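You operate a simulated robot arm through the tools that you are given. There is no shell and no other tool.

You run a simulated robot arm. Do the job below in one go: nothing can be reset, and whatever is moved stays where it is left.

Task
Latch the open bottle in the steel ring and pump 4 shots of water into it.
Fine: swing the spout back over the drip tray. Set down upright: what you pick out.

The check looks at the end state, three seconds after you hand in, the way a careful person would. Anything else that was tipped, shoved, dropped, spilled or broken makes it a failure.

Robot
A 6-joint arm with a two-finger parallel gripper, fixed in place. Base frame: the origin is at the foot of the arm, x ahead of it, y to its left, z up; the work surface is at about z = 0.85. Lengths are in m, angles in rad, forces in N, time in s.
With the tool pointing down near the work surface it reaches from about 0.36 to 0.76 m from the base axis. Its first joint turns from -1.152 to 1.152 rad. Payload 2.45 kg.
The tool frame sits at the grasp point between the pads (the TCP): z along the fingers, y along the line on which they close. The tips reach 0.024 m beyond it. The gripper opens to 0.068 m. The fingers are 0.017 m wide and 0.01 m thick; the gripper's body (0.04 by 0.07 m) begins 0.041 m behind the TCP.
Orientation is told as [roll, pitch, yaw] about the base's x, y, z axes, in that order, counted from this pose: with the fingers straight down and closing along the base's y, the tool's x points along the base's -x, its y along +y and its z along -z.

Tools
- The arm moves only by the tool apply_moves. Its argument "targets" is a list of rows, each a list of 7 numbers: the shift along the base's x, y, z in m, then the turn, a rotation vector about the base's x, y, z in rad, then the opening, from 0 (shut) to 1 (fully open). In form: [[x, y, z, wx, wy, wz, claw], ...]. A call has 1 to 20 rows; each row shifts and turns the commanded pose from where the row before left it. A row lasts 0.2 s, in which the tool goes at most 0.05 m and 0.15 rad; a call with a longer step from one row to the next is refused whole, and so is a gripper value outside its range. Where a pose cannot be reached the arm comes as near as it can. A force on the tool above 40 N (or 10 N above the force at the start of the call, whichever is more), or a blocked arm, ends the call early, and 0.2 s more pass. Each finger travels about 0.108 m/s and halts on what it meets, pressing with about 23 N; the grip force reading is that of the motor and also rises with nothing between the fingers. The clock runs only during rows and for 0.2 s after the last one: add rows that do not move to give the fingers time. It gives the time, the measured TCP pose, the force on the tool (base axes), the opening and the grip force at its end, in the units of the frame above (readings bear some noise), with the torque about the TCP (base axes, N m) and any sound that the robot's microphone picked up.
- Cameras (640 x 400 px; columns grow to the right, rows downward): "scene" is fixed at [0.1832, 0.4302, 1.4708]; the picture's right is [-0.65, -0.76, 0.00], its down [-0.36, 0.31, -0.88] and it looks along [0.67, -0.57, -0.47] (base axes); focal length 324 px, centre (320, 200). "wrist" rides on the gripper at [0.084, 0.011, -0.075] in the tool frame; the picture's right is [-0.13, 0.99, 0.00], its down [-0.60, -0.08, -0.79] and it looks along [-0.79, -0.10, 0.61] (tool axes); focal length 251 px, centre (320, 200). There is no depth. A picture from a camera that has moved, and an enlarged one, comes with that camera's place and axes in the base frame and with its lens. The place of the scene camera against the robot may be out by one fixed shift of up to 0.018 m in any direction.
- grab_frame(camera): a new picture of that camera. No time passes.
- close_up(camera, box): a new picture of the part [left, top, right, bottom] of that camera's present view, enlarged. No time passes.
- job_done(): hands the job in; it is judged then, once.

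Nothing tells you positions but the pictures and the camera data. Unless the task says otherwise, let go and move clear before handing in.

The tools are called as a command line: name --pt "numbers of a row" for each row, then --argument value for the rest, lists and objects as JSON in quotes. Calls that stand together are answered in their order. apply_moves: Moves the arm, as the interface text tells. Its arguments: {"type":"object","properties":{"targets":{"type":"array","items":{"type":"array","items":{"type":"number"}}}},"required":["targets"]} The other tools are called the same way: grab_frame (camera) takes a picture; close_up (camera, box) takes an enlarged picture of a part of a camera's view; job_done () hands the job in.

At the start:

```text
t: 0.0
ee_pos: [0.461, -0.0572, 1.3299]
tool_rot: [0.001, -0.001, 0.002]
contact_force: [0.0, -0.1, -0.2]
ft_torque: [0.01, 0.02, -0.01]
gripper_width: 0.0681
grip_force: 0.0
```

scene: 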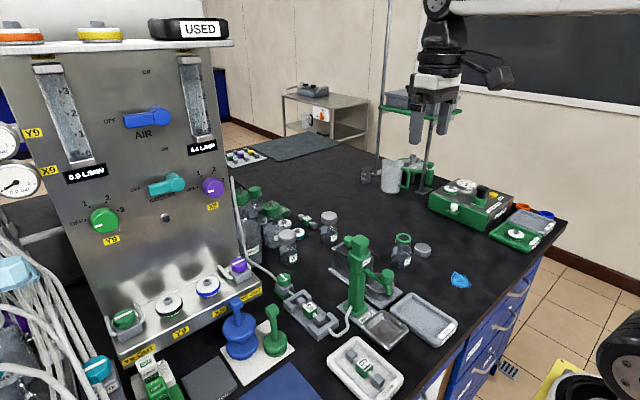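
wrist: 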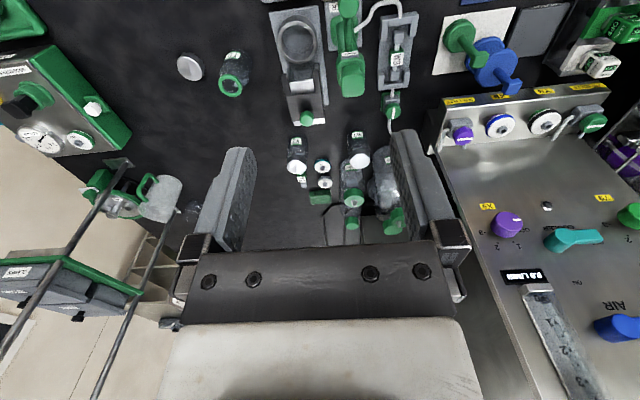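

I see a bench with a green pump dispenser, a steel ring fixture near it, an open green-rimmed bottle, and several capped bottles. I'll take close-ups before moving anything.

close_up --camera "scene" --box '[260, 210, 470, 341]'

close_up --camera "wrist" --box '[160, 0, 440, 175]'

close_up --camera "scene" --box '[320, 220, 450, 301]'

close_up --camera "scene" --box '[230, 280, 470, 400]'

```text
3.05 times, centred on (365, 276) of scene
camera zoom: at [0.1832, 0.4302, 1.4708], right [-0.65, -0.76, 0.0], down [-0.36, 0.31, -0.88], along [0.67, -0.57, -0.47], focal length 987 px, centre (183, -30)
```

zoom: 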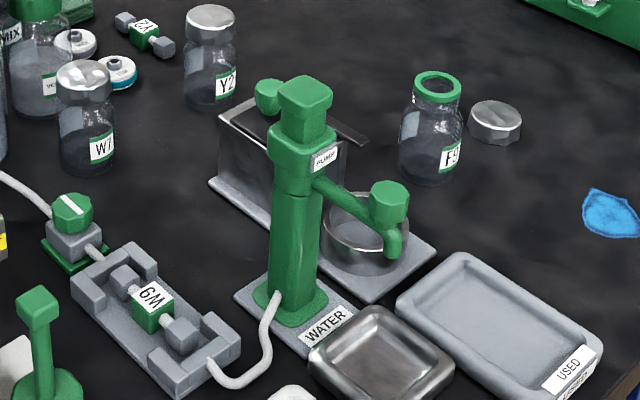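

```text
2.29 times, centred on (300, 88) of wrist
camera zoom: at [0.3767, -0.0479, 1.406], right [0.13, 0.99, 0.0], down [0.6, -0.08, 0.79], along [0.79, -0.1, -0.61], focal length 575 px, centre (366, 457)
```

zoom: 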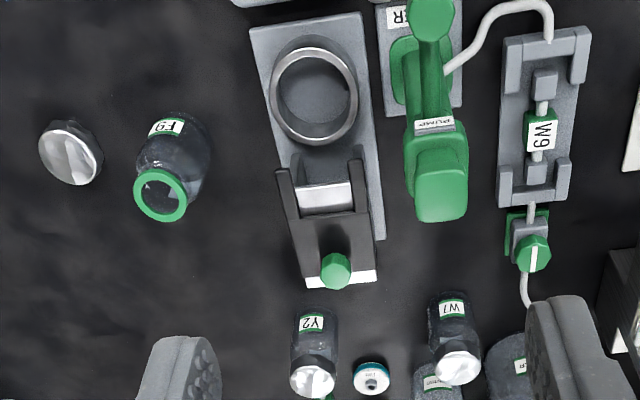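

```text
4.92 times, centred on (385, 260) of scene
camera zoom: at [0.1832, 0.4302, 1.4708], right [-0.65, -0.76, 0.0], down [-0.36, 0.31, -0.88], along [0.67, -0.57, -0.47], focal length 1595 px, centre (0, -98)
```

zoom: 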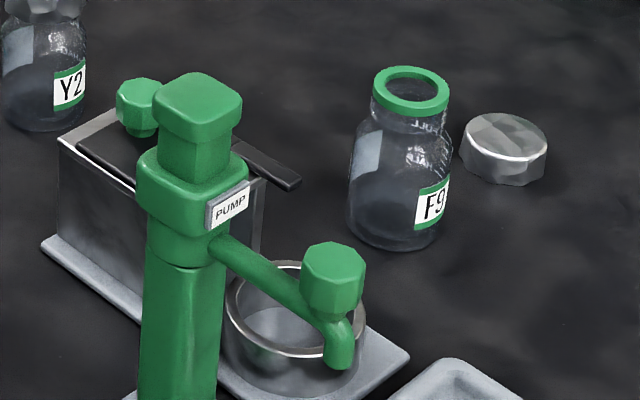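

```text
2.67 times, centred on (350, 340) of scene
camera zoom: at [0.1832, 0.4302, 1.4708], right [-0.65, -0.76, 0.0], down [-0.36, 0.31, -0.88], along [0.67, -0.57, -0.47], focal length 864 px, centre (240, -173)
```

zoom: 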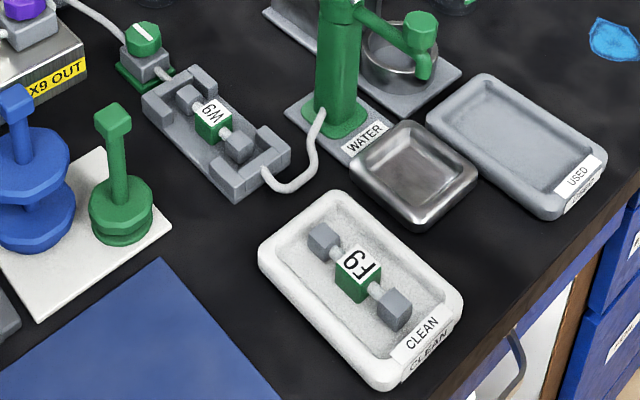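

The open bottle F9 sits near (0.60, -0.24), with its cap beside it. The steel ring with its toggle latch is near (0.56, -0.115), and the pump is to the left of it. I'll tilt the wrist camera down to see the spout, drip tray and valve.

apply_moves --pt "-0.02 0 0 0 0.15 0 1" --pt "-0.02 0 0 0 0.15 0 1" --pt "-0.02 0 0 0 0.15 0 1" --pt "0 0 0 0 0 0 1"

grab_frame --camera "wrist"

```text
t: 1.0
ee_pos: [0.4025, -0.0577, 1.3293]
tool_rot: [-0.001, 0.452, -0.001]
contact_force: [-1.0, -0.7, 0.5]
ft_torque: [0.02, -0.01, 0.0]
gripper_width: 0.0681
grip_force: 0.0
```

```text
taken
camera wrist: at [0.3584, -0.0476, 1.4349], right [0.12, 0.99, -0.06], down [0.89, -0.08, 0.45], along [0.44, -0.1, -0.89], focal length 251 px, centre (320, 200)
```

wrist: 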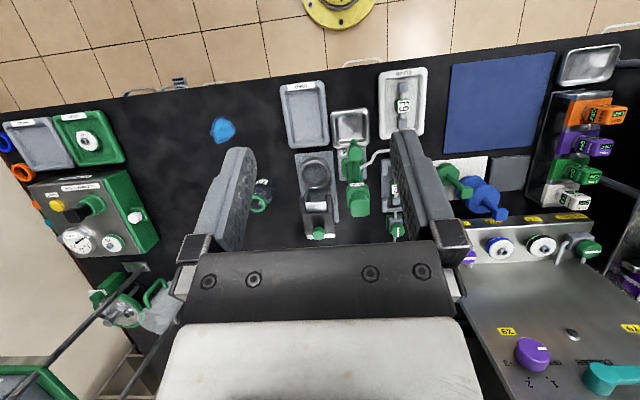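

This view shows the whole bench. I'll enlarge the pump, ring and tray area.

close_up --camera "wrist" --box '[240, 60, 440, 260]'

close_up --camera "wrist" --box '[280, 90, 400, 165]'

close_up --camera "wrist" --box '[0, 100, 200, 340]'

close_up --camera "scene" --box '[220, 160, 340, 250]'

close_up --camera "scene" --box '[260, 260, 360, 340]'

close_up --camera "scene" --box '[420, 160, 580, 260]'

```text
2.00 times, centred on (340, 160) of wrist
camera zoom: at [0.3584, -0.0476, 1.4349], right [0.12, 0.99, -0.06], down [0.89, -0.08, 0.45], along [0.44, -0.1, -0.89], focal length 503 px, centre (280, 280)
```

zoom: 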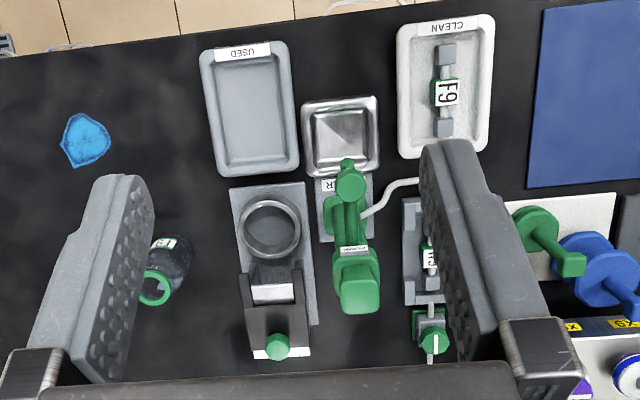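

```text
5.33 times, centred on (340, 128) of wrist
camera zoom: at [0.3584, -0.0476, 1.4349], right [0.12, 0.99, -0.06], down [0.89, -0.08, 0.45], along [0.44, -0.1, -0.89], focal length 1341 px, centre (213, 587)
```

zoom: 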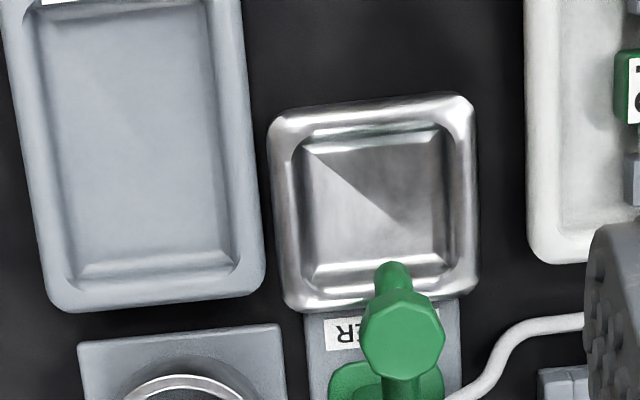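

```text
1.67 times, centred on (100, 220) of wrist
camera zoom: at [0.3584, -0.0476, 1.4349], right [0.12, 0.99, -0.06], down [0.89, -0.08, 0.45], along [0.44, -0.1, -0.89], focal length 419 px, centre (687, 167)
```

zoom: 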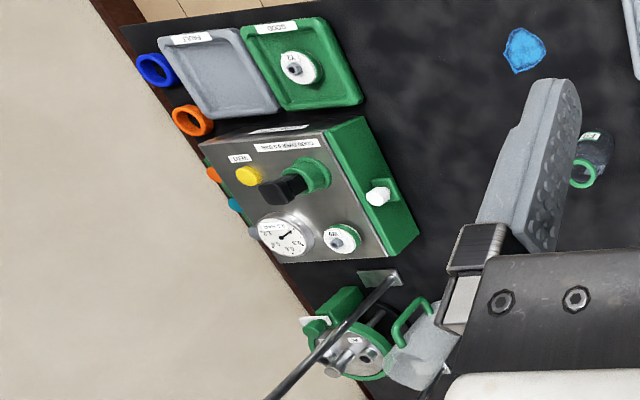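

```text
4.44 times, centred on (280, 205) of scene
camera zoom: at [0.1832, 0.4302, 1.4708], right [-0.65, -0.76, 0.0], down [-0.36, 0.31, -0.88], along [0.67, -0.57, -0.47], focal length 1440 px, centre (498, 178)
```

zoom: 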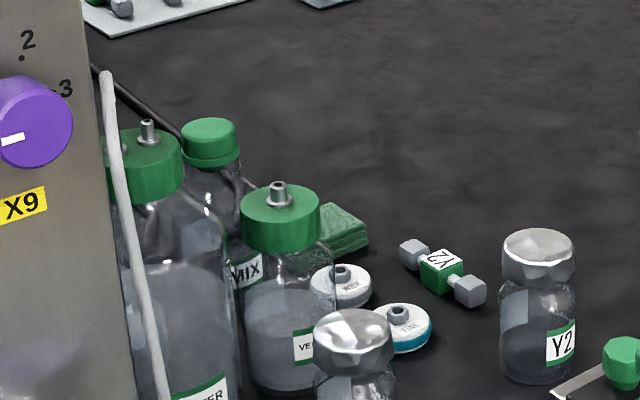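

```text
5.00 times, centred on (310, 300) of scene
camera zoom: at [0.1832, 0.4302, 1.4708], right [-0.65, -0.76, 0.0], down [-0.36, 0.31, -0.88], along [0.67, -0.57, -0.47], focal length 1620 px, centre (370, -300)
```

zoom: 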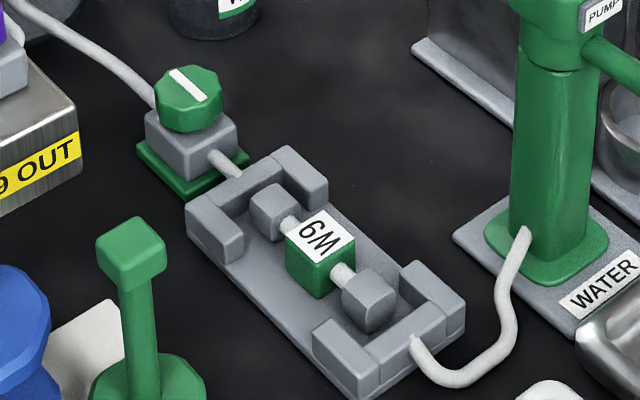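

```text
4.00 times, centred on (500, 210) of scene
camera zoom: at [0.1832, 0.4302, 1.4708], right [-0.65, -0.76, 0.0], down [-0.36, 0.31, -0.88], along [0.67, -0.57, -0.47], focal length 1296 px, centre (-400, 160)
```

zoom: 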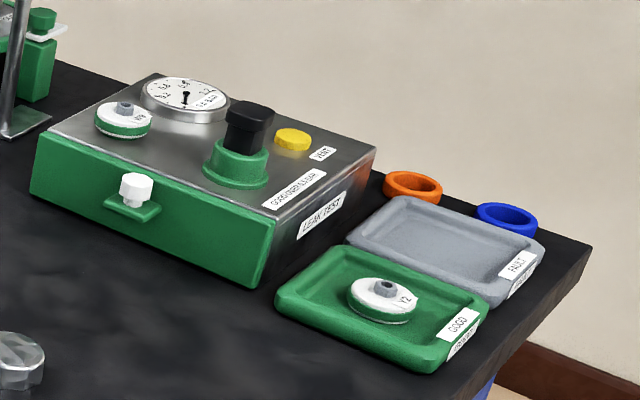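

The spout is over the steel drip tray, the F9 bottle is open, and the valve line looks parallel to the hose. I want a closer look at the latch and valve, and then I'll move for a better angle.

close_up --camera "scene" --box '[325, 230, 405, 310]'

close_up --camera "wrist" --box '[290, 145, 370, 245]'

close_up --camera "wrist" --box '[370, 190, 420, 245]'

close_up --camera "scene" --box '[270, 220, 310, 270]'

```text
5.00 times, centred on (365, 270) of scene
camera zoom: at [0.1832, 0.4302, 1.4708], right [-0.65, -0.76, 0.0], down [-0.36, 0.31, -0.88], along [0.67, -0.57, -0.47], focal length 1620 px, centre (95, -150)
```

zoom: 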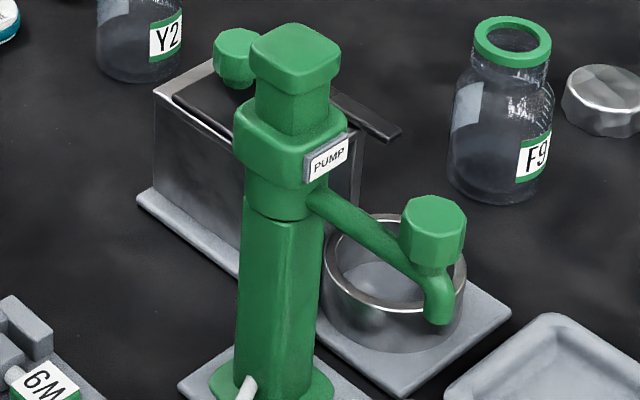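

```text
4.00 times, centred on (330, 195) of wrist
camera zoom: at [0.3584, -0.0476, 1.4349], right [0.12, 0.99, -0.06], down [0.89, -0.08, 0.45], along [0.44, -0.1, -0.89], focal length 1006 px, centre (280, 220)
```

zoom: 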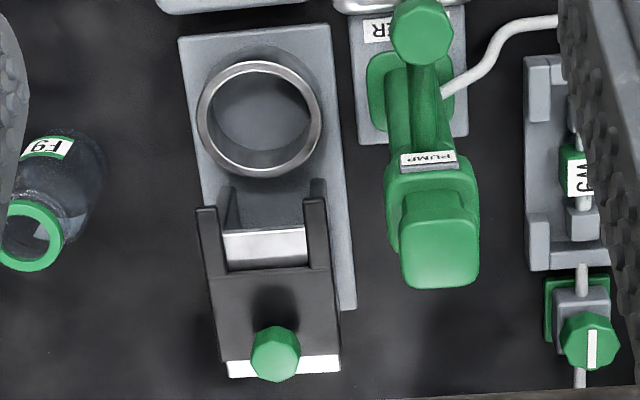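

```text
7.27 times, centred on (395, 218) of wrist
camera zoom: at [0.3584, -0.0476, 1.4349], right [0.12, 0.99, -0.06], down [0.89, -0.08, 0.45], along [0.44, -0.1, -0.89], focal length 1829 px, centre (-226, 73)
```

zoom: 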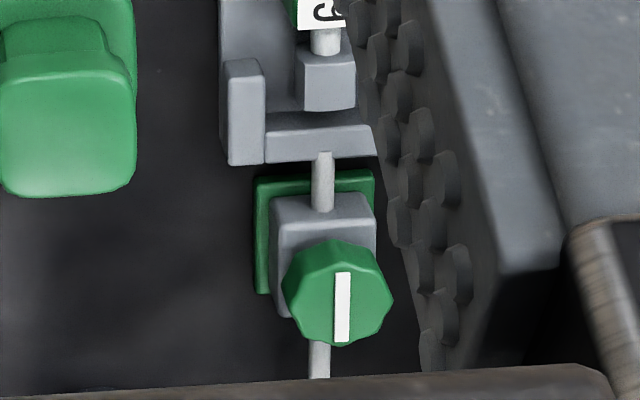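

```text
8.00 times, centred on (290, 245) of scene
camera zoom: at [0.1832, 0.4302, 1.4708], right [-0.65, -0.76, 0.0], down [-0.36, 0.31, -0.88], along [0.67, -0.57, -0.47], focal length 2591 px, centre (560, -160)
```

zoom: 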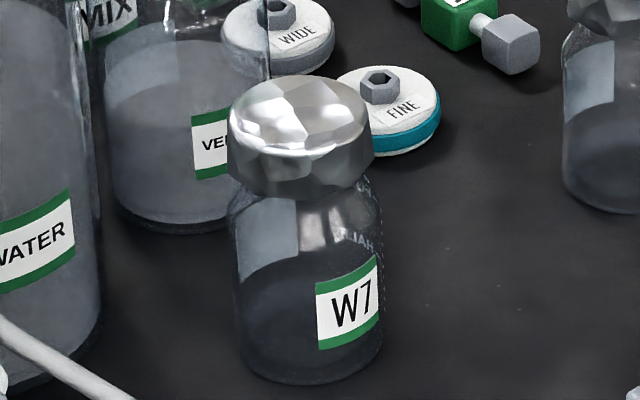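

Next I'll swing round to the -y side and look across in +y, so I can see the ring, fork latch and spout heights in profile.

apply_moves --pt "0.02 -0.03 0 0 -0.15 0 1" --pt "0.02 -0.03 0 0 -0.15 0 1" --pt "0.02 -0.03 0 0 -0.15 0 1" --pt "0.02 -0.03 -0.02 0 0 0.15 1" --pt "0.02 -0.03 -0.02 0 0 0.15 1" --pt "0.02 -0.03 -0.02 0 0 0.15 1" --pt "0.02 -0.03 -0.02 0 0 0.15 1" --pt "0.02 -0.03 -0.02 0 0 0.15 1" --pt "0.01 -0.03 -0.02 0 0 0.15 1" --pt "0 -0.01 -0.02 0 0 0.15 1" --pt "0 0 -0.02 0 0 0.15 1" --pt "0 0 -0.02 0 0 0.15 1" --pt "0 0 -0.02 0 0 0.15 1" --pt "0 0 0 0 0 0.07 1" --pt "0 0 0 0 0 0 1"

grab_frame --camera "wrist"

grab_frame --camera "scene"

```text
t: 4.2
ee_pos: [0.5707, -0.3386, 1.1297]
tool_rot: [0.0, 0.0, 1.569]
contact_force: [-0.6, -0.2, 0.8]
ft_torque: [-0.01, 0.02, 0.01]
gripper_width: 0.068
grip_force: 0.1
```

```text
taken
camera wrist: at [0.5598, -0.423, 1.2052], right [-0.99, 0.13, 0.0], down [0.08, 0.6, 0.79], along [0.1, 0.79, -0.61], focal length 251 px, centre (320, 200)
```

wrist: 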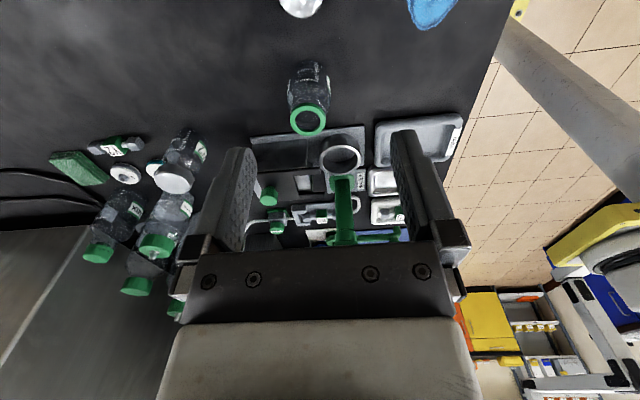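

```text
taken
```

scene: 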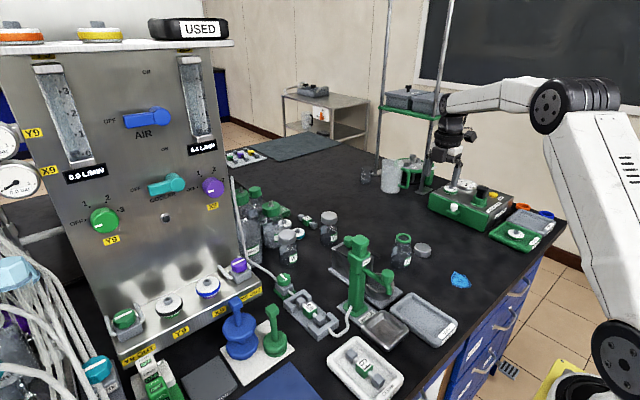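

I'm now looking from the right-hand side, so I'll zoom in on the bottle, ring, fork and pump.

close_up --camera "wrist" --box '[245, 55, 405, 155]'

close_up --camera "wrist" --box '[245, 130, 405, 250]'

```text
4.00 times, centred on (325, 105) of wrist
camera zoom: at [0.5598, -0.423, 1.2052], right [-0.99, 0.13, 0.0], down [0.08, 0.6, 0.79], along [0.1, 0.79, -0.61], focal length 1006 px, centre (300, 580)
```

zoom: 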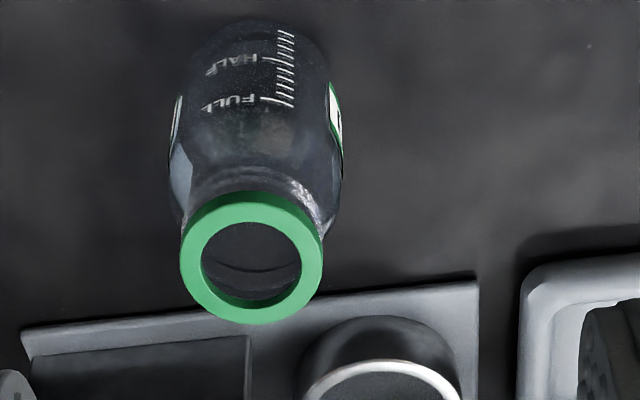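

```text
3.33 times, centred on (325, 190) of wrist
camera zoom: at [0.5598, -0.423, 1.2052], right [-0.99, 0.13, 0.0], down [0.08, 0.6, 0.79], along [0.1, 0.79, -0.61], focal length 838 px, centre (303, 233)
```

zoom: 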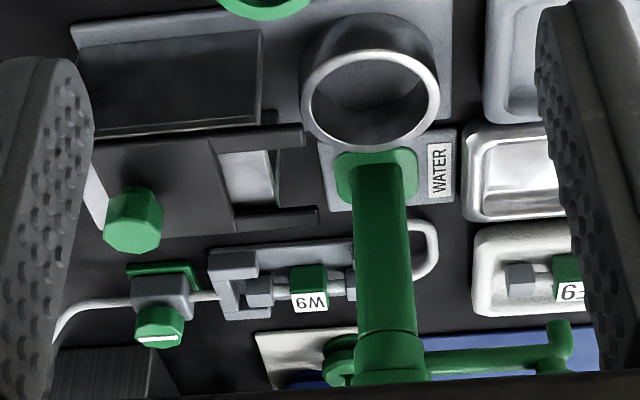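

From here the fork latch is a black U-plate on a box at the +x side of the ring, with a green knob on top. I'll move to the near-right corner with a flatter gaze to judge heights.

apply_moves --pt "-0.02 0.015 -0.01 0 0 -0.15 1" --pt "-0.02 0.015 -0.01 0 0 -0.15 1" --pt "-0.02 0.015 -0.02 0 0 -0.15 1" --pt "-0.02 0.015 -0.02 0 0 -0.15 1" --pt "-0.02 0.015 -0.02 0 0 -0.15 1" --pt "-0.01 0.01 -0.02 0 0 -0.035 1" --pt "0 0.005 -0.02 0.1 -0.1 0 1" --pt "0 0.005 0 0.1 -0.1 0 1" --pt "0 0.005 0 0.1 -0.1 0 1" --pt "0 0 0 0 0 0 1"

grab_frame --camera "wrist"

close_up --camera "wrist" --box '[240, 80, 400, 260]'

```text
t: 6.4
ee_pos: [0.4613, -0.2387, 1.011]
tool_rot: [-0.001, -0.424, 0.784]
contact_force: [-0.6, 0.2, 0.1]
ft_torque: [0.05, 0.02, 0.01]
gripper_width: 0.0677
grip_force: 0.0
```

```text
taken
camera wrist: at [0.3771, -0.3069, 1.044], right [-0.62, 0.79, 0.05], down [0.21, 0.1, 0.97], along [0.76, 0.61, -0.23], focal length 251 px, centre (320, 200)
```

wrist: 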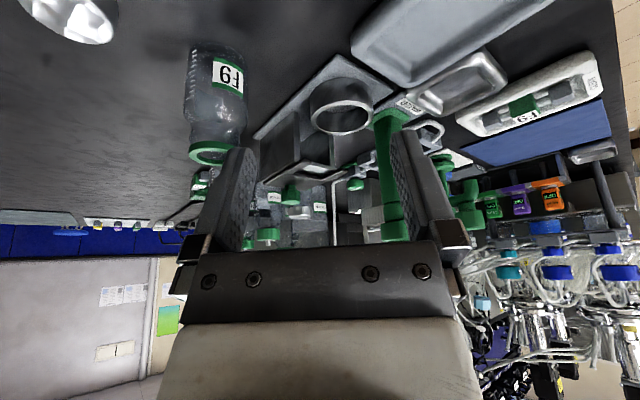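

```text
2.22 times, centred on (320, 170) of wrist
camera zoom: at [0.3771, -0.3069, 1.044], right [-0.62, 0.79, 0.05], down [0.21, 0.1, 0.97], along [0.76, 0.61, -0.23], focal length 559 px, centre (320, 267)
```

zoom: 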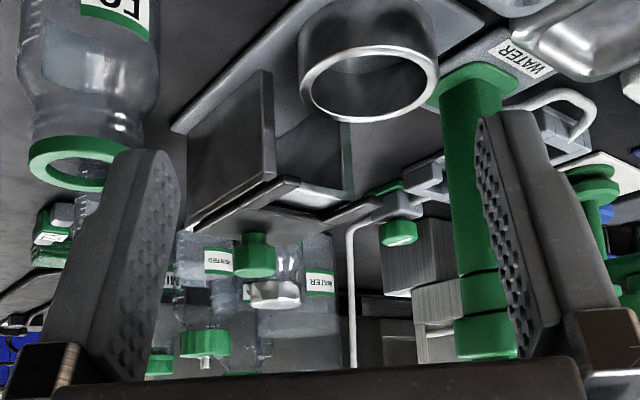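

The fork slides on two rails and its prongs point at the ring. The ring centre comes out near (0.565, -0.116) with its top at z≈0.885, and the bottle rim near (0.598, -0.245, 0.947). I'll check the bottle's profile and the collar before grasping.

close_up --camera "scene" --box '[380, 225, 436, 275]'

close_up --camera "wrist" --box '[170, 30, 270, 180]'

close_up --camera "wrist" --box '[255, 60, 400, 200]'

```text
8.00 times, centred on (408, 250) of scene
camera zoom: at [0.1832, 0.4302, 1.4708], right [-0.65, -0.76, 0.0], down [-0.36, 0.31, -0.88], along [0.67, -0.57, -0.47], focal length 2591 px, centre (-384, -200)
```

zoom: 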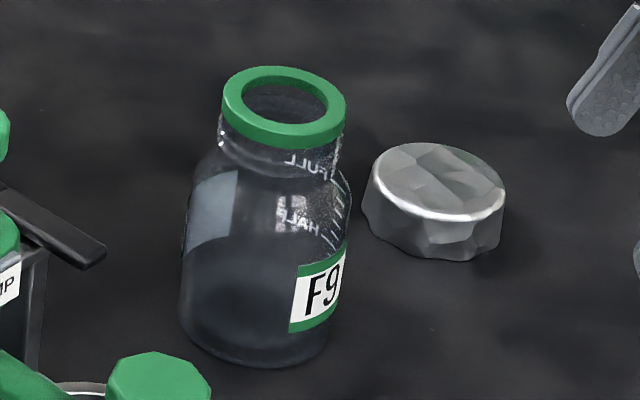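

```text
2.67 times, centred on (220, 105) of wrist
camera zoom: at [0.3771, -0.3069, 1.044], right [-0.62, 0.79, 0.05], down [0.21, 0.1, 0.97], along [0.76, 0.61, -0.23], focal length 670 px, centre (587, 453)
```

zoom: 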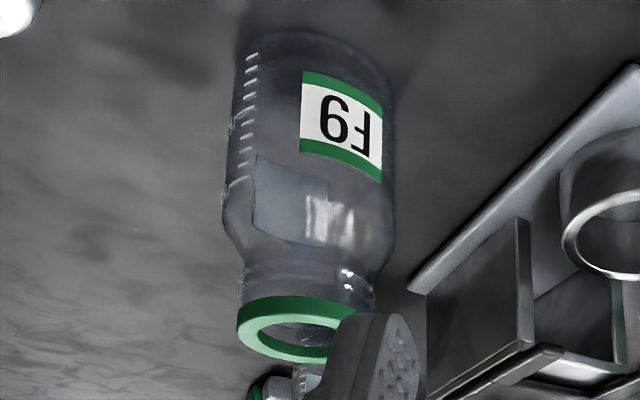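

```text
2.86 times, centred on (328, 130) of wrist
camera zoom: at [0.3771, -0.3069, 1.044], right [-0.62, 0.79, 0.05], down [0.21, 0.1, 0.97], along [0.76, 0.61, -0.23], focal length 718 px, centre (299, 400)
```

zoom: 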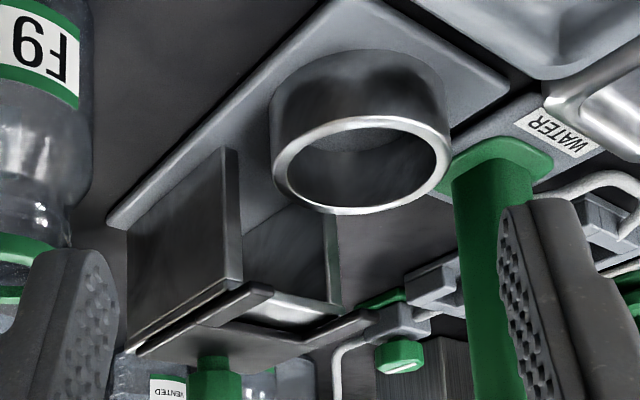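

The neck collar is about 43 mm wide, with the shoulder starting near z≈0.92. I'll bring the tool upright and unrotated above the bottle to line up.

apply_moves --pt "0 0 0.03 -0.1 0.1 0 1" --pt "0 0 0.03 -0.1 0.1 0 1" --pt "0.01 0 0.01 -0.1 0.1 0 1" --pt "0.02 0 0 0 0 -0.15 1" --pt "0.02 0 0 0 0 -0.15 1" --pt "0.02 -0.002 0 0 0 -0.15 1" --pt "0.02 -0.002 0 0 0 -0.15 1" --pt "0.02 -0.002 0 0 0 -0.15 1" --pt "0.02 0 0 0 0 -0.035 1" --pt "0.007 0 -0.02 0 0 0 1" --pt "0 0 0 0 0 0 1"

grab_frame --camera "wrist"

close_up --camera "wrist" --box '[260, 50, 380, 150]'

close_up --camera "scene" --box '[340, 180, 460, 280]'

```text
t: 8.8
ee_pos: [0.5986, -0.2442, 1.0599]
tool_rot: [0.001, 0.001, 0.0]
contact_force: [0.2, 0.6, -0.5]
ft_torque: [0.02, -0.01, -0.01]
gripper_width: 0.0679
grip_force: 0.1
```

```text
taken
camera wrist: at [0.5141, -0.2336, 1.1359], right [0.13, 0.99, 0.0], down [0.6, -0.08, 0.79], along [0.79, -0.1, -0.61], focal length 251 px, centre (320, 200)
```

wrist: 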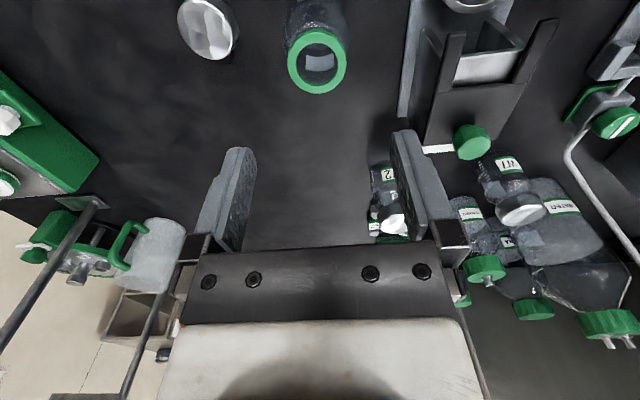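

```text
4.00 times, centred on (320, 100) of wrist
camera zoom: at [0.5141, -0.2336, 1.1359], right [0.13, 0.99, 0.0], down [0.6, -0.08, 0.79], along [0.79, -0.1, -0.61], focal length 1006 px, centre (320, 600)
```

zoom: 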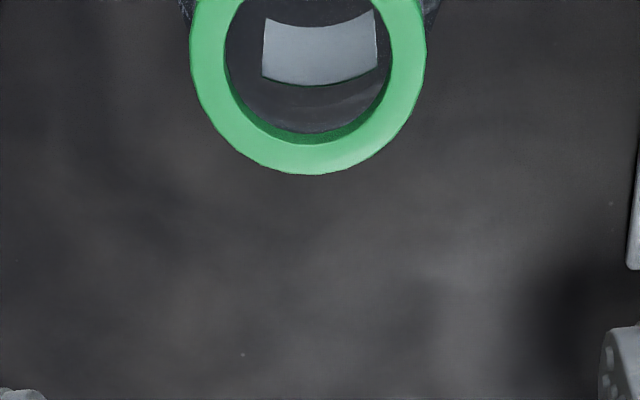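

```text
4.00 times, centred on (400, 230) of scene
camera zoom: at [0.1832, 0.4302, 1.4708], right [-0.65, -0.76, 0.0], down [-0.36, 0.31, -0.88], along [0.67, -0.57, -0.47], focal length 1296 px, centre (0, 80)
```

zoom: 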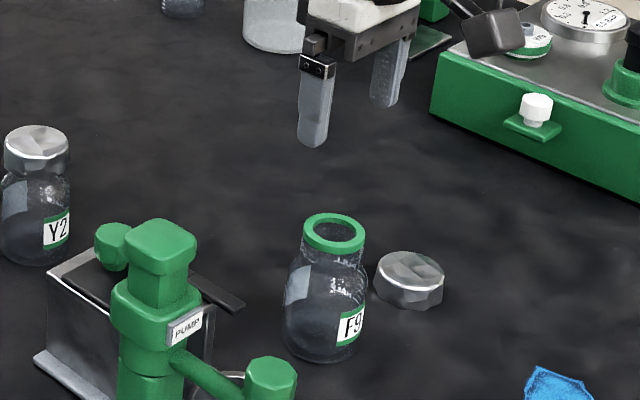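

The rim centre measures about (0.5975, -0.2465), so I'll correct slightly and descend with the fingers open around the collar.

apply_moves --pt "-0.001 -0.0022 -0.03 0 0 0 1" --pt "0 0 -0.03 0 0 0 1" --pt "0 0 -0.025 0 0 0 1" --pt "0 0 -0.015 0 0 0 1" --pt "0 0 0 0 0 0 1"

close_up --camera "scene" --box '[370, 190, 450, 280]'

grab_frame --camera "wrist"

```text
t: 10.0
ee_pos: [0.5962, -0.2469, 0.9608]
tool_rot: [0.0, 0.001, -0.001]
contact_force: [-0.2, -0.6, 0.7]
ft_torque: [0.0, -0.02, -0.04]
gripper_width: 0.068
grip_force: 0.0
```

```text
4.44 times, centred on (410, 235) of scene
camera zoom: at [0.1832, 0.4302, 1.4708], right [-0.65, -0.76, 0.0], down [-0.36, 0.31, -0.88], along [0.67, -0.57, -0.47], focal length 1440 px, centre (-80, 44)
```

zoom: 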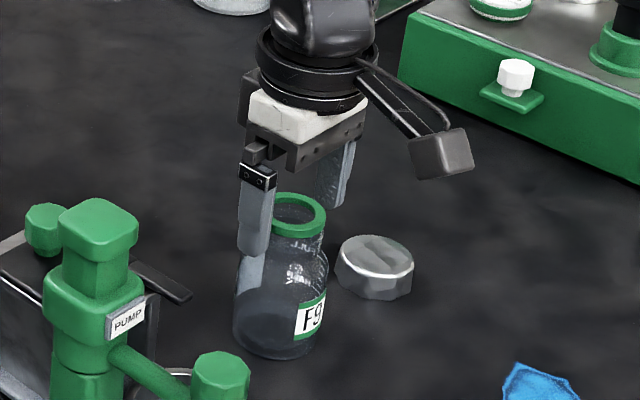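

```text
taken
camera wrist: at [0.5126, -0.2362, 1.0362], right [0.13, 0.99, 0.0], down [0.6, -0.08, 0.79], along [0.79, -0.1, -0.61], focal length 251 px, centre (320, 200)
```

wrist: 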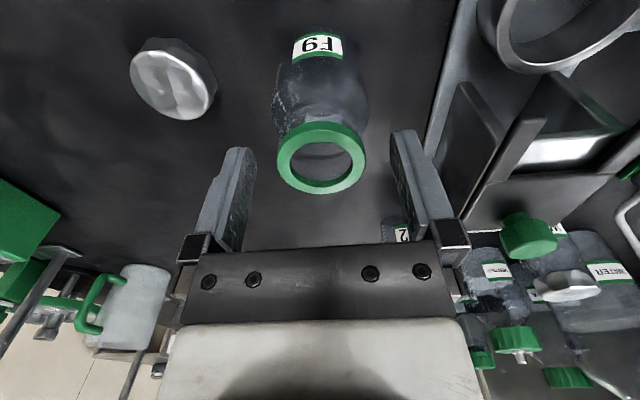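

The bottle sits centred between the fingers. I'll lower the last 11 mm and close on the collar.

apply_moves --pt "0 0 -0.011 0 0 0 1" --pt "0 0 0 0 0 0 1" --pt "0 0 0 0 0 0 0.6" --pt "0 0 0 0 0 0 0.3" --pt "0 0 0 0 0 0 0.2" --pt "0 0 0 0 0 0 0.2"

grab_frame --camera "wrist"

close_up --camera "scene" --box '[370, 190, 450, 280]'

```text
t: 11.4
ee_pos: [0.5961, -0.2456, 0.9496]
tool_rot: [0.001, 0.001, 0.001]
contact_force: [-0.4, -0.4, -0.1]
ft_torque: [-0.01, -0.02, 0.0]
gripper_width: 0.0397
grip_force: 23.3
```

```text
taken
camera wrist: at [0.5127, -0.2359, 1.0253], right [0.13, 0.99, 0.0], down [0.6, -0.08, 0.79], along [0.79, -0.1, -0.61], focal length 251 px, centre (320, 200)
```

wrist: 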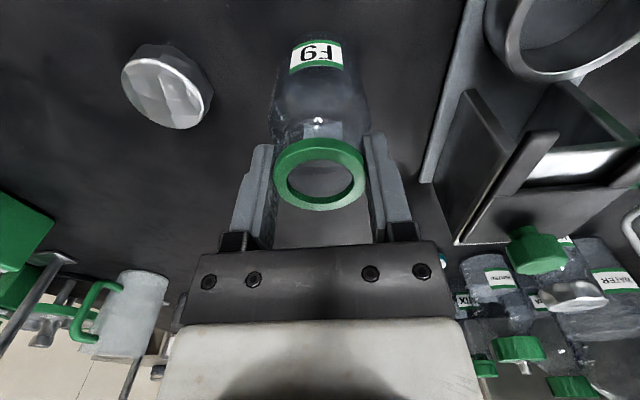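

```text
4.44 times, centred on (410, 235) of scene
camera zoom: at [0.1832, 0.4302, 1.4708], right [-0.65, -0.76, 0.0], down [-0.36, 0.31, -0.88], along [0.67, -0.57, -0.47], focal length 1440 px, centre (-80, 44)
```

zoom: 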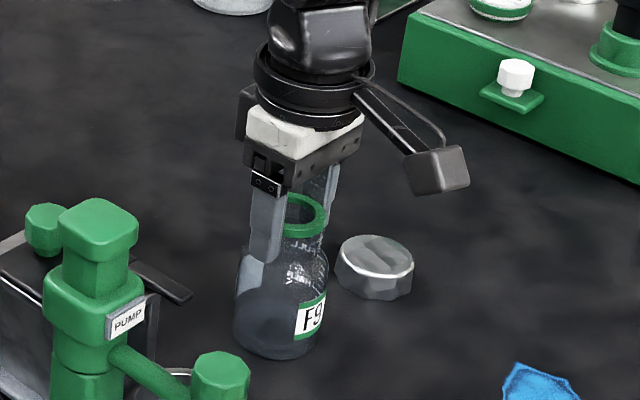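

The gripper stopped at 39.7 mm on the collar, so the bottle is held. I'll measure the bottle axis against the TCP in a close-up before lifting.

close_up --camera "wrist" --box '[240, 110, 400, 220]'

close_up --camera "wrist" --box '[240, 20, 400, 130]'

```text
3.64 times, centred on (320, 165) of wrist
camera zoom: at [0.5127, -0.2359, 1.0253], right [0.13, 0.99, 0.0], down [0.6, -0.08, 0.79], along [0.79, -0.1, -0.61], focal length 914 px, centre (320, 327)
```

zoom: 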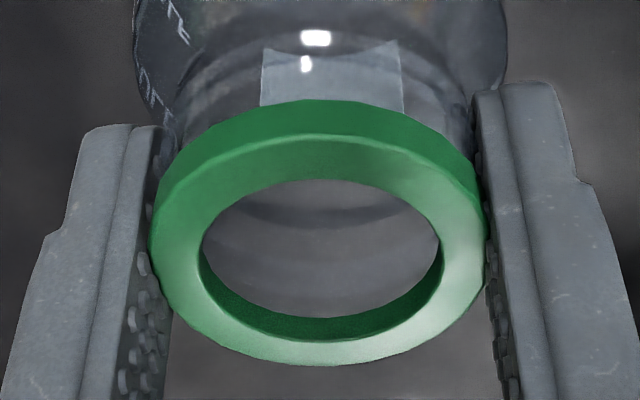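

```text
3.64 times, centred on (320, 75) of wrist
camera zoom: at [0.5127, -0.2359, 1.0253], right [0.13, 0.99, 0.0], down [0.6, -0.08, 0.79], along [0.79, -0.1, -0.61], focal length 914 px, centre (320, 654)
```

zoom: 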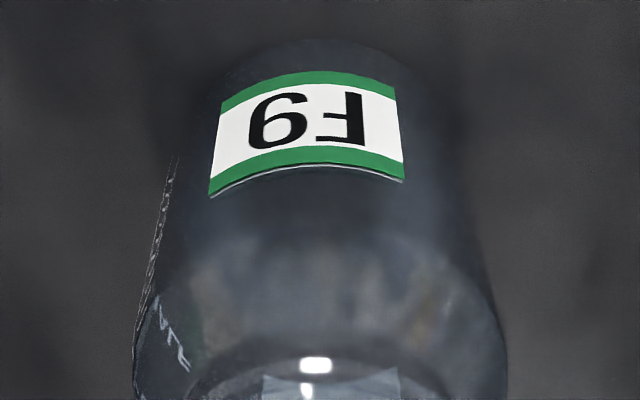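

The bottle axis is within about 2 mm of the TCP. I'll lift it straight up, then carry it along -x first to stay clear of the fork.

apply_moves --pt "0 0 0.01 0 0 0 0.2" --pt "0 0 0.02 0 0 0 0.2" --pt "0 0 0.03 0 0 0 0.2" --pt "0 0 0.03 0 0 0 0.2" --pt "0 0 0.03 0 0 0 0.2" --pt "-0.015 0.01 0 0 0 0 0.2" --pt "-0.015 0.03 0 0 0 0 0.2" --pt "-0.001 0.03 0 0 0 0 0.2" --pt "0 0.03 0 0 0 0 0.2" --pt "0 0.02 0 0 0 0 0.2" --pt "0 0.01 0 0 0 0 0.2" --pt "0 0 0 0 0 0 0.2"

grab_frame --camera "wrist"

close_up --camera "scene" --box '[320, 200, 460, 310]'

```text
t: 14.0
ee_pos: [0.5658, -0.1167, 1.0679]
tool_rot: [0.0, -0.001, 0.0]
contact_force: [-0.1, -0.3, -0.7]
ft_torque: [0.05, -0.02, -0.05]
gripper_width: 0.0402
grip_force: 22.9
```

```text
taken
camera wrist: at [0.4823, -0.1057, 1.1447], right [0.13, 0.99, 0.0], down [0.6, -0.08, 0.79], along [0.79, -0.1, -0.61], focal length 251 px, centre (320, 200)
```

wrist: 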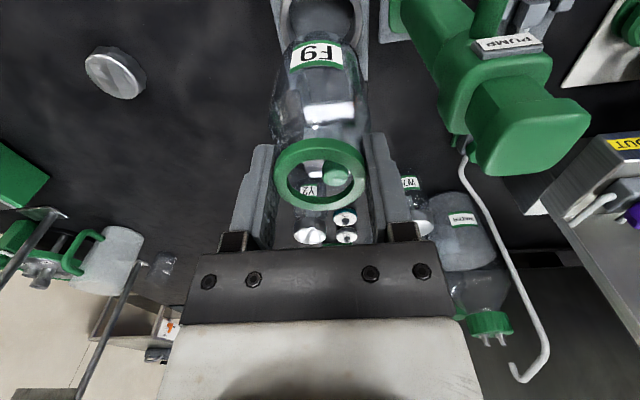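

```text
3.64 times, centred on (390, 255) of scene
camera zoom: at [0.1832, 0.4302, 1.4708], right [-0.65, -0.76, 0.0], down [-0.36, 0.31, -0.88], along [0.67, -0.57, -0.47], focal length 1178 px, centre (66, 0)
```

zoom: 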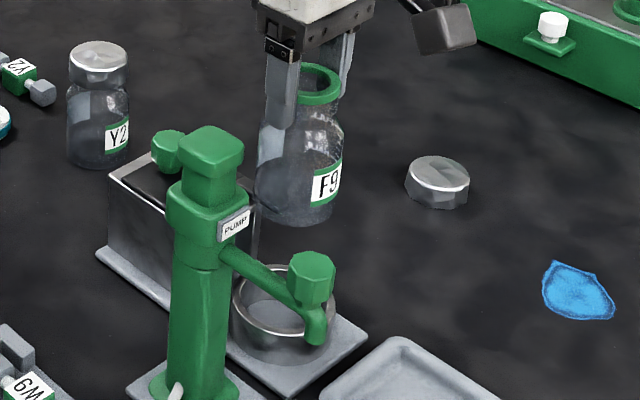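

The bottle hangs upright over the ring. I'll zoom on the bottle base against the ring from the wrist camera to check centring.

close_up --camera "wrist" --box '[240, 0, 400, 100]'

close_up --camera "scene" --box '[365, 225, 425, 305]'

```text
4.00 times, centred on (320, 50) of wrist
camera zoom: at [0.4823, -0.1057, 1.1447], right [0.13, 0.99, 0.0], down [0.6, -0.08, 0.79], along [0.79, -0.1, -0.61], focal length 1006 px, centre (320, 800)
```

zoom: 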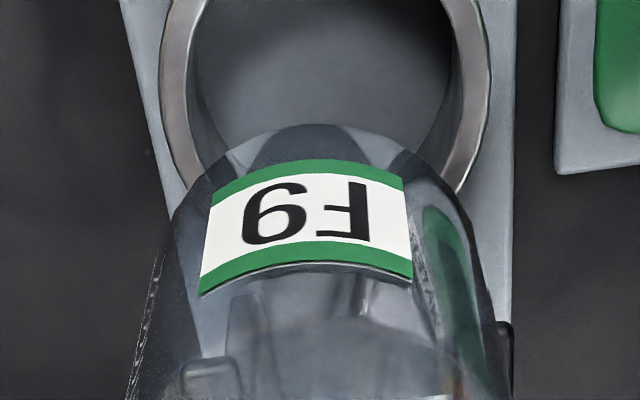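

```text
5.00 times, centred on (395, 265) of scene
camera zoom: at [0.1832, 0.4302, 1.4708], right [-0.65, -0.76, 0.0], down [-0.36, 0.31, -0.88], along [0.67, -0.57, -0.47], focal length 1620 px, centre (-55, -125)
```

zoom: 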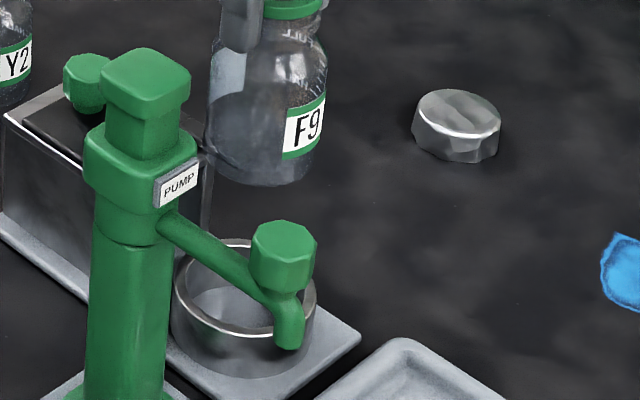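

The ring centre refines to about (0.565, -0.1155), so I'll nudge +1.5 mm in y. Then I'll lower until the base is just above the ring and recheck.

apply_moves --pt "-0.001 0.0012 -0.02 0 0 0 0.2" --pt "0 0 -0.02 0 0 0 0.2" --pt "0 0 -0.02 0 0 0 0.2" --pt "0 0 -0.012 0 0 0 0.2" --pt "0 0 0 0 0 0 0.2"

close_up --camera "wrist" --box '[240, 0, 400, 100]'

close_up --camera "scene" --box '[345, 230, 425, 305]'

grab_frame --camera "wrist"

```text
t: 15.2
ee_pos: [0.5638, -0.1156, 0.9959]
tool_rot: [-0.002, 0.0, 0.001]
contact_force: [0.3, -0.5, -1.5]
ft_torque: [0.04, -0.03, -0.01]
gripper_width: 0.0403
grip_force: 22.7
```

```text
4.00 times, centred on (320, 50) of wrist
camera zoom: at [0.4808, -0.105, 1.0726], right [0.13, 0.99, 0.0], down [0.6, -0.08, 0.79], along [0.79, -0.1, -0.61], focal length 1006 px, centre (320, 800)
```

zoom: 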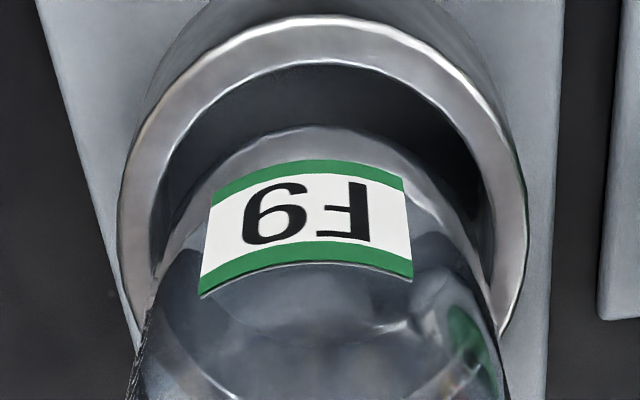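

```text
5.33 times, centred on (385, 268) of scene
camera zoom: at [0.1832, 0.4302, 1.4708], right [-0.65, -0.76, 0.0], down [-0.36, 0.31, -0.88], along [0.67, -0.57, -0.47], focal length 1727 px, centre (-27, -160)
```

zoom: 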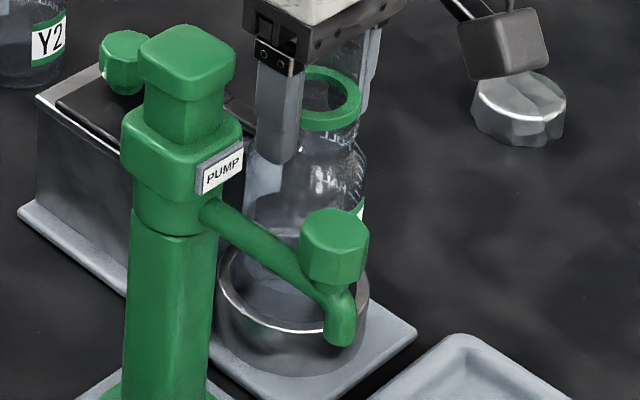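

```text
taken
camera wrist: at [0.4808, -0.105, 1.0726], right [0.13, 0.99, 0.0], down [0.6, -0.08, 0.79], along [0.79, -0.1, -0.61], focal length 251 px, centre (320, 200)
```

wrist: 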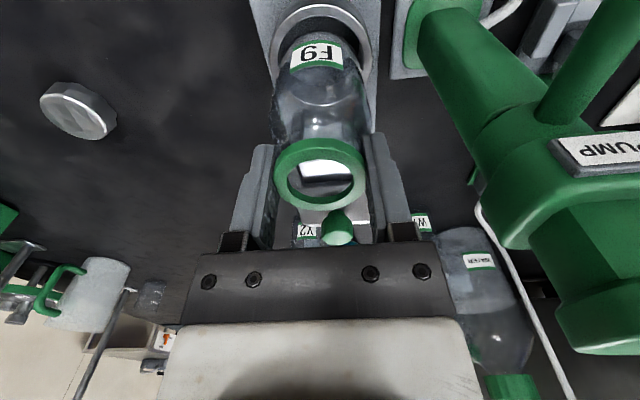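

The bottle is aligned to within about 1 mm of the ring. I'll lower it into the ring in small steps, watching the contact force.

apply_moves --pt "-0.0005 0.0007 -0.006 0 0 0 0.2" --pt "0 0 -0.005 0 0 0 0.2" --pt "0 0 -0.004 0 0 0 0.2" --pt "0 0 -0.003 0 0 0 0.2"

close_up --camera "wrist" --box '[240, 0, 400, 100]'

```text
t: 16.2
ee_pos: [0.5633, -0.1149, 0.9781]
tool_rot: [0.0, 0.001, 0.001]
contact_force: [0.0, 0.1, -1.1]
ft_torque: [0.0, -0.01, -0.02]
gripper_width: 0.0401
grip_force: 22.8
```

```text
4.00 times, centred on (320, 50) of wrist
camera zoom: at [0.4804, -0.1046, 1.0548], right [0.13, 0.99, 0.0], down [0.6, -0.08, 0.79], along [0.79, -0.1, -0.61], focal length 1006 px, centre (320, 800)
```

zoom: 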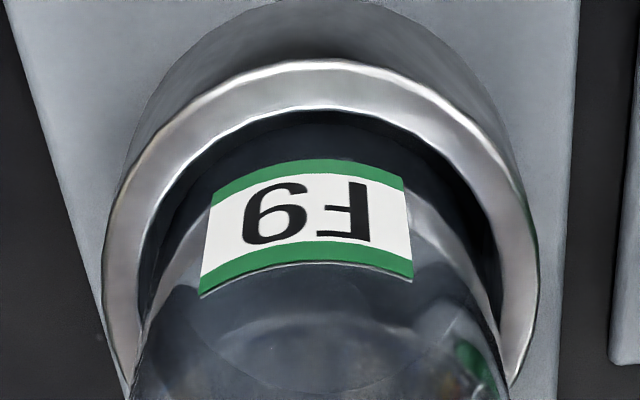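

The base has entered the ring with no contact force. I'll keep lowering toward the plate.

apply_moves --pt "0 0 -0.005 0 0 0 0.2" --pt "0 0 -0.005 0 0 0 0.2" --pt "0 0 -0.004 0 0 0 0.2" --pt "0 0 -0.003 0 0 0 0.2"

```text
t: 17.2
ee_pos: [0.5656, -0.1146, 0.9619]
tool_rot: [-0.001, -0.001, 0.0]
contact_force: [0.3, -0.2, -1.7]
ft_torque: [0.0, 0.04, -0.01]
gripper_width: 0.0402
grip_force: 23.0
```

apply_moves --pt "0 0 -0.002 0 0 0 0.2" --pt "0 0 -0.002 0 0 0 0.2"

close_up --camera "scene" --box '[345, 230, 425, 305]'

```text
t: 17.8
ee_pos: [0.5638, -0.1143, 0.9581]
tool_rot: [0.001, 0.0, 0.001]
contact_force: [0.1, 0.0, -1.0]
ft_torque: [0.01, 0.03, 0.01]
gripper_width: 0.0402
grip_force: 22.5
```

```text
5.33 times, centred on (385, 268) of scene
camera zoom: at [0.1832, 0.4302, 1.4708], right [-0.65, -0.76, 0.0], down [-0.36, 0.31, -0.88], along [0.67, -0.57, -0.47], focal length 1727 px, centre (-27, -160)
```

zoom: 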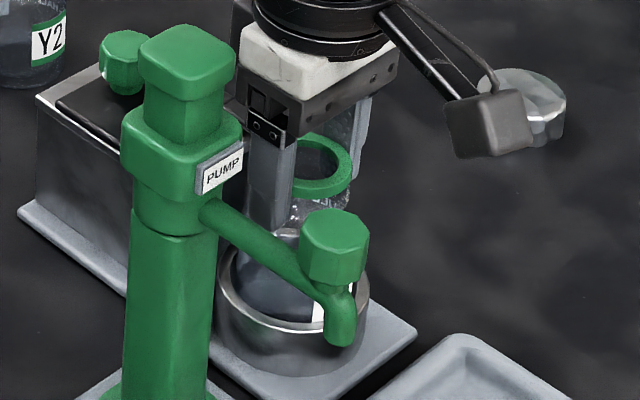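

apply_moves --pt "0 0 -0.0015 0 0 0 0.2" --pt "0 0 0 0 0 0 0.2"

```text
t: 18.4
ee_pos: [0.566, -0.1154, 0.9574]
tool_rot: [-0.001, 0.0, 0.001]
contact_force: [1.1, -0.1, -1.6]
ft_torque: [0.0, -0.01, 0.02]
gripper_width: 0.0399
grip_force: 23.0
```

Still no contact, so I'll continue in 1.5 mm steps.

apply_moves --pt "0 0 -0.0015 0 0 0 0.2" --pt "0 0 0 0 0 0 0.2"

apply_moves --pt "0 0 -0.0015 0 0 0 0.2" --pt "0 0 0 0 0 0 0.2"

```text
t: 19.0
ee_pos: [0.5661, -0.1149, 0.9557]
tool_rot: [0.0, -0.001, 0.0]
contact_force: [-3.9, 3.1, 13.3]
ft_torque: [0.23, 0.29, 0.13]
gripper_width: 0.0403
grip_force: 22.9
```

```text
t: 19.6
ee_pos: [0.5647, -0.1155, 0.9543]
tool_rot: [0.0, -0.004, -0.002]
contact_force: [0.3, 1.1, 15.9]
ft_torque: [0.21, -0.18, 0.04]
gripper_width: 0.0402
grip_force: 23.1
```

The bottle is seated, with 16 N of contact. I'll ease off 1.5 mm, open partway and look.

apply_moves --pt "0 0 0.0015 0 0 0 0.2" --pt "0 0 0 0 0 0 0.2" --pt "0 0 0 0 0 0 0.7" --pt "0 0 0 0 0 0 0.85" --pt "0 0 0 0 0 0 0.85"

close_up --camera "scene" --box '[345, 230, 425, 305]'

grab_frame --camera "wrist"

```text
t: 20.8
ee_pos: [0.564, -0.1151, 0.9549]
tool_rot: [0.001, 0.002, 0.0]
contact_force: [-0.5, 1.1, 0.1]
ft_torque: [0.0, -0.02, -0.03]
gripper_width: 0.0579
grip_force: 0.0
```

```text
5.33 times, centred on (385, 268) of scene
camera zoom: at [0.1832, 0.4302, 1.4708], right [-0.65, -0.76, 0.0], down [-0.36, 0.31, -0.88], along [0.67, -0.57, -0.47], focal length 1727 px, centre (-27, -160)
```

zoom: 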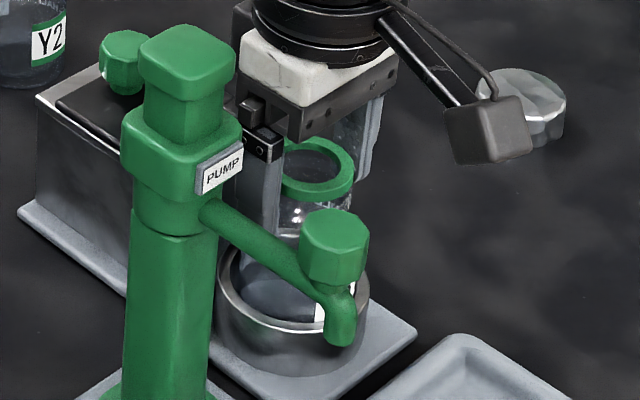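

```text
taken
camera wrist: at [0.48, -0.1041, 1.0308], right [0.13, 0.99, 0.0], down [0.6, -0.08, 0.79], along [0.79, -0.1, -0.61], focal length 251 px, centre (320, 200)
```

wrist: 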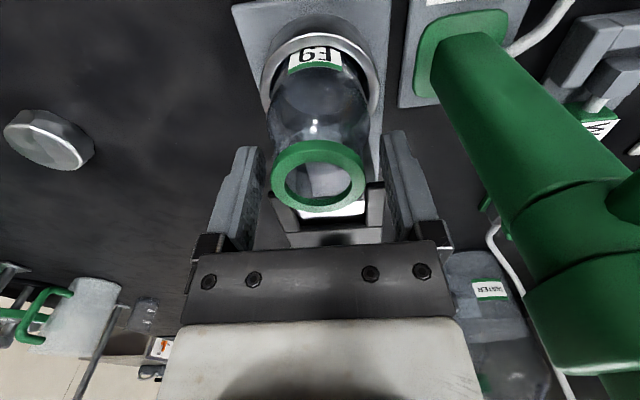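

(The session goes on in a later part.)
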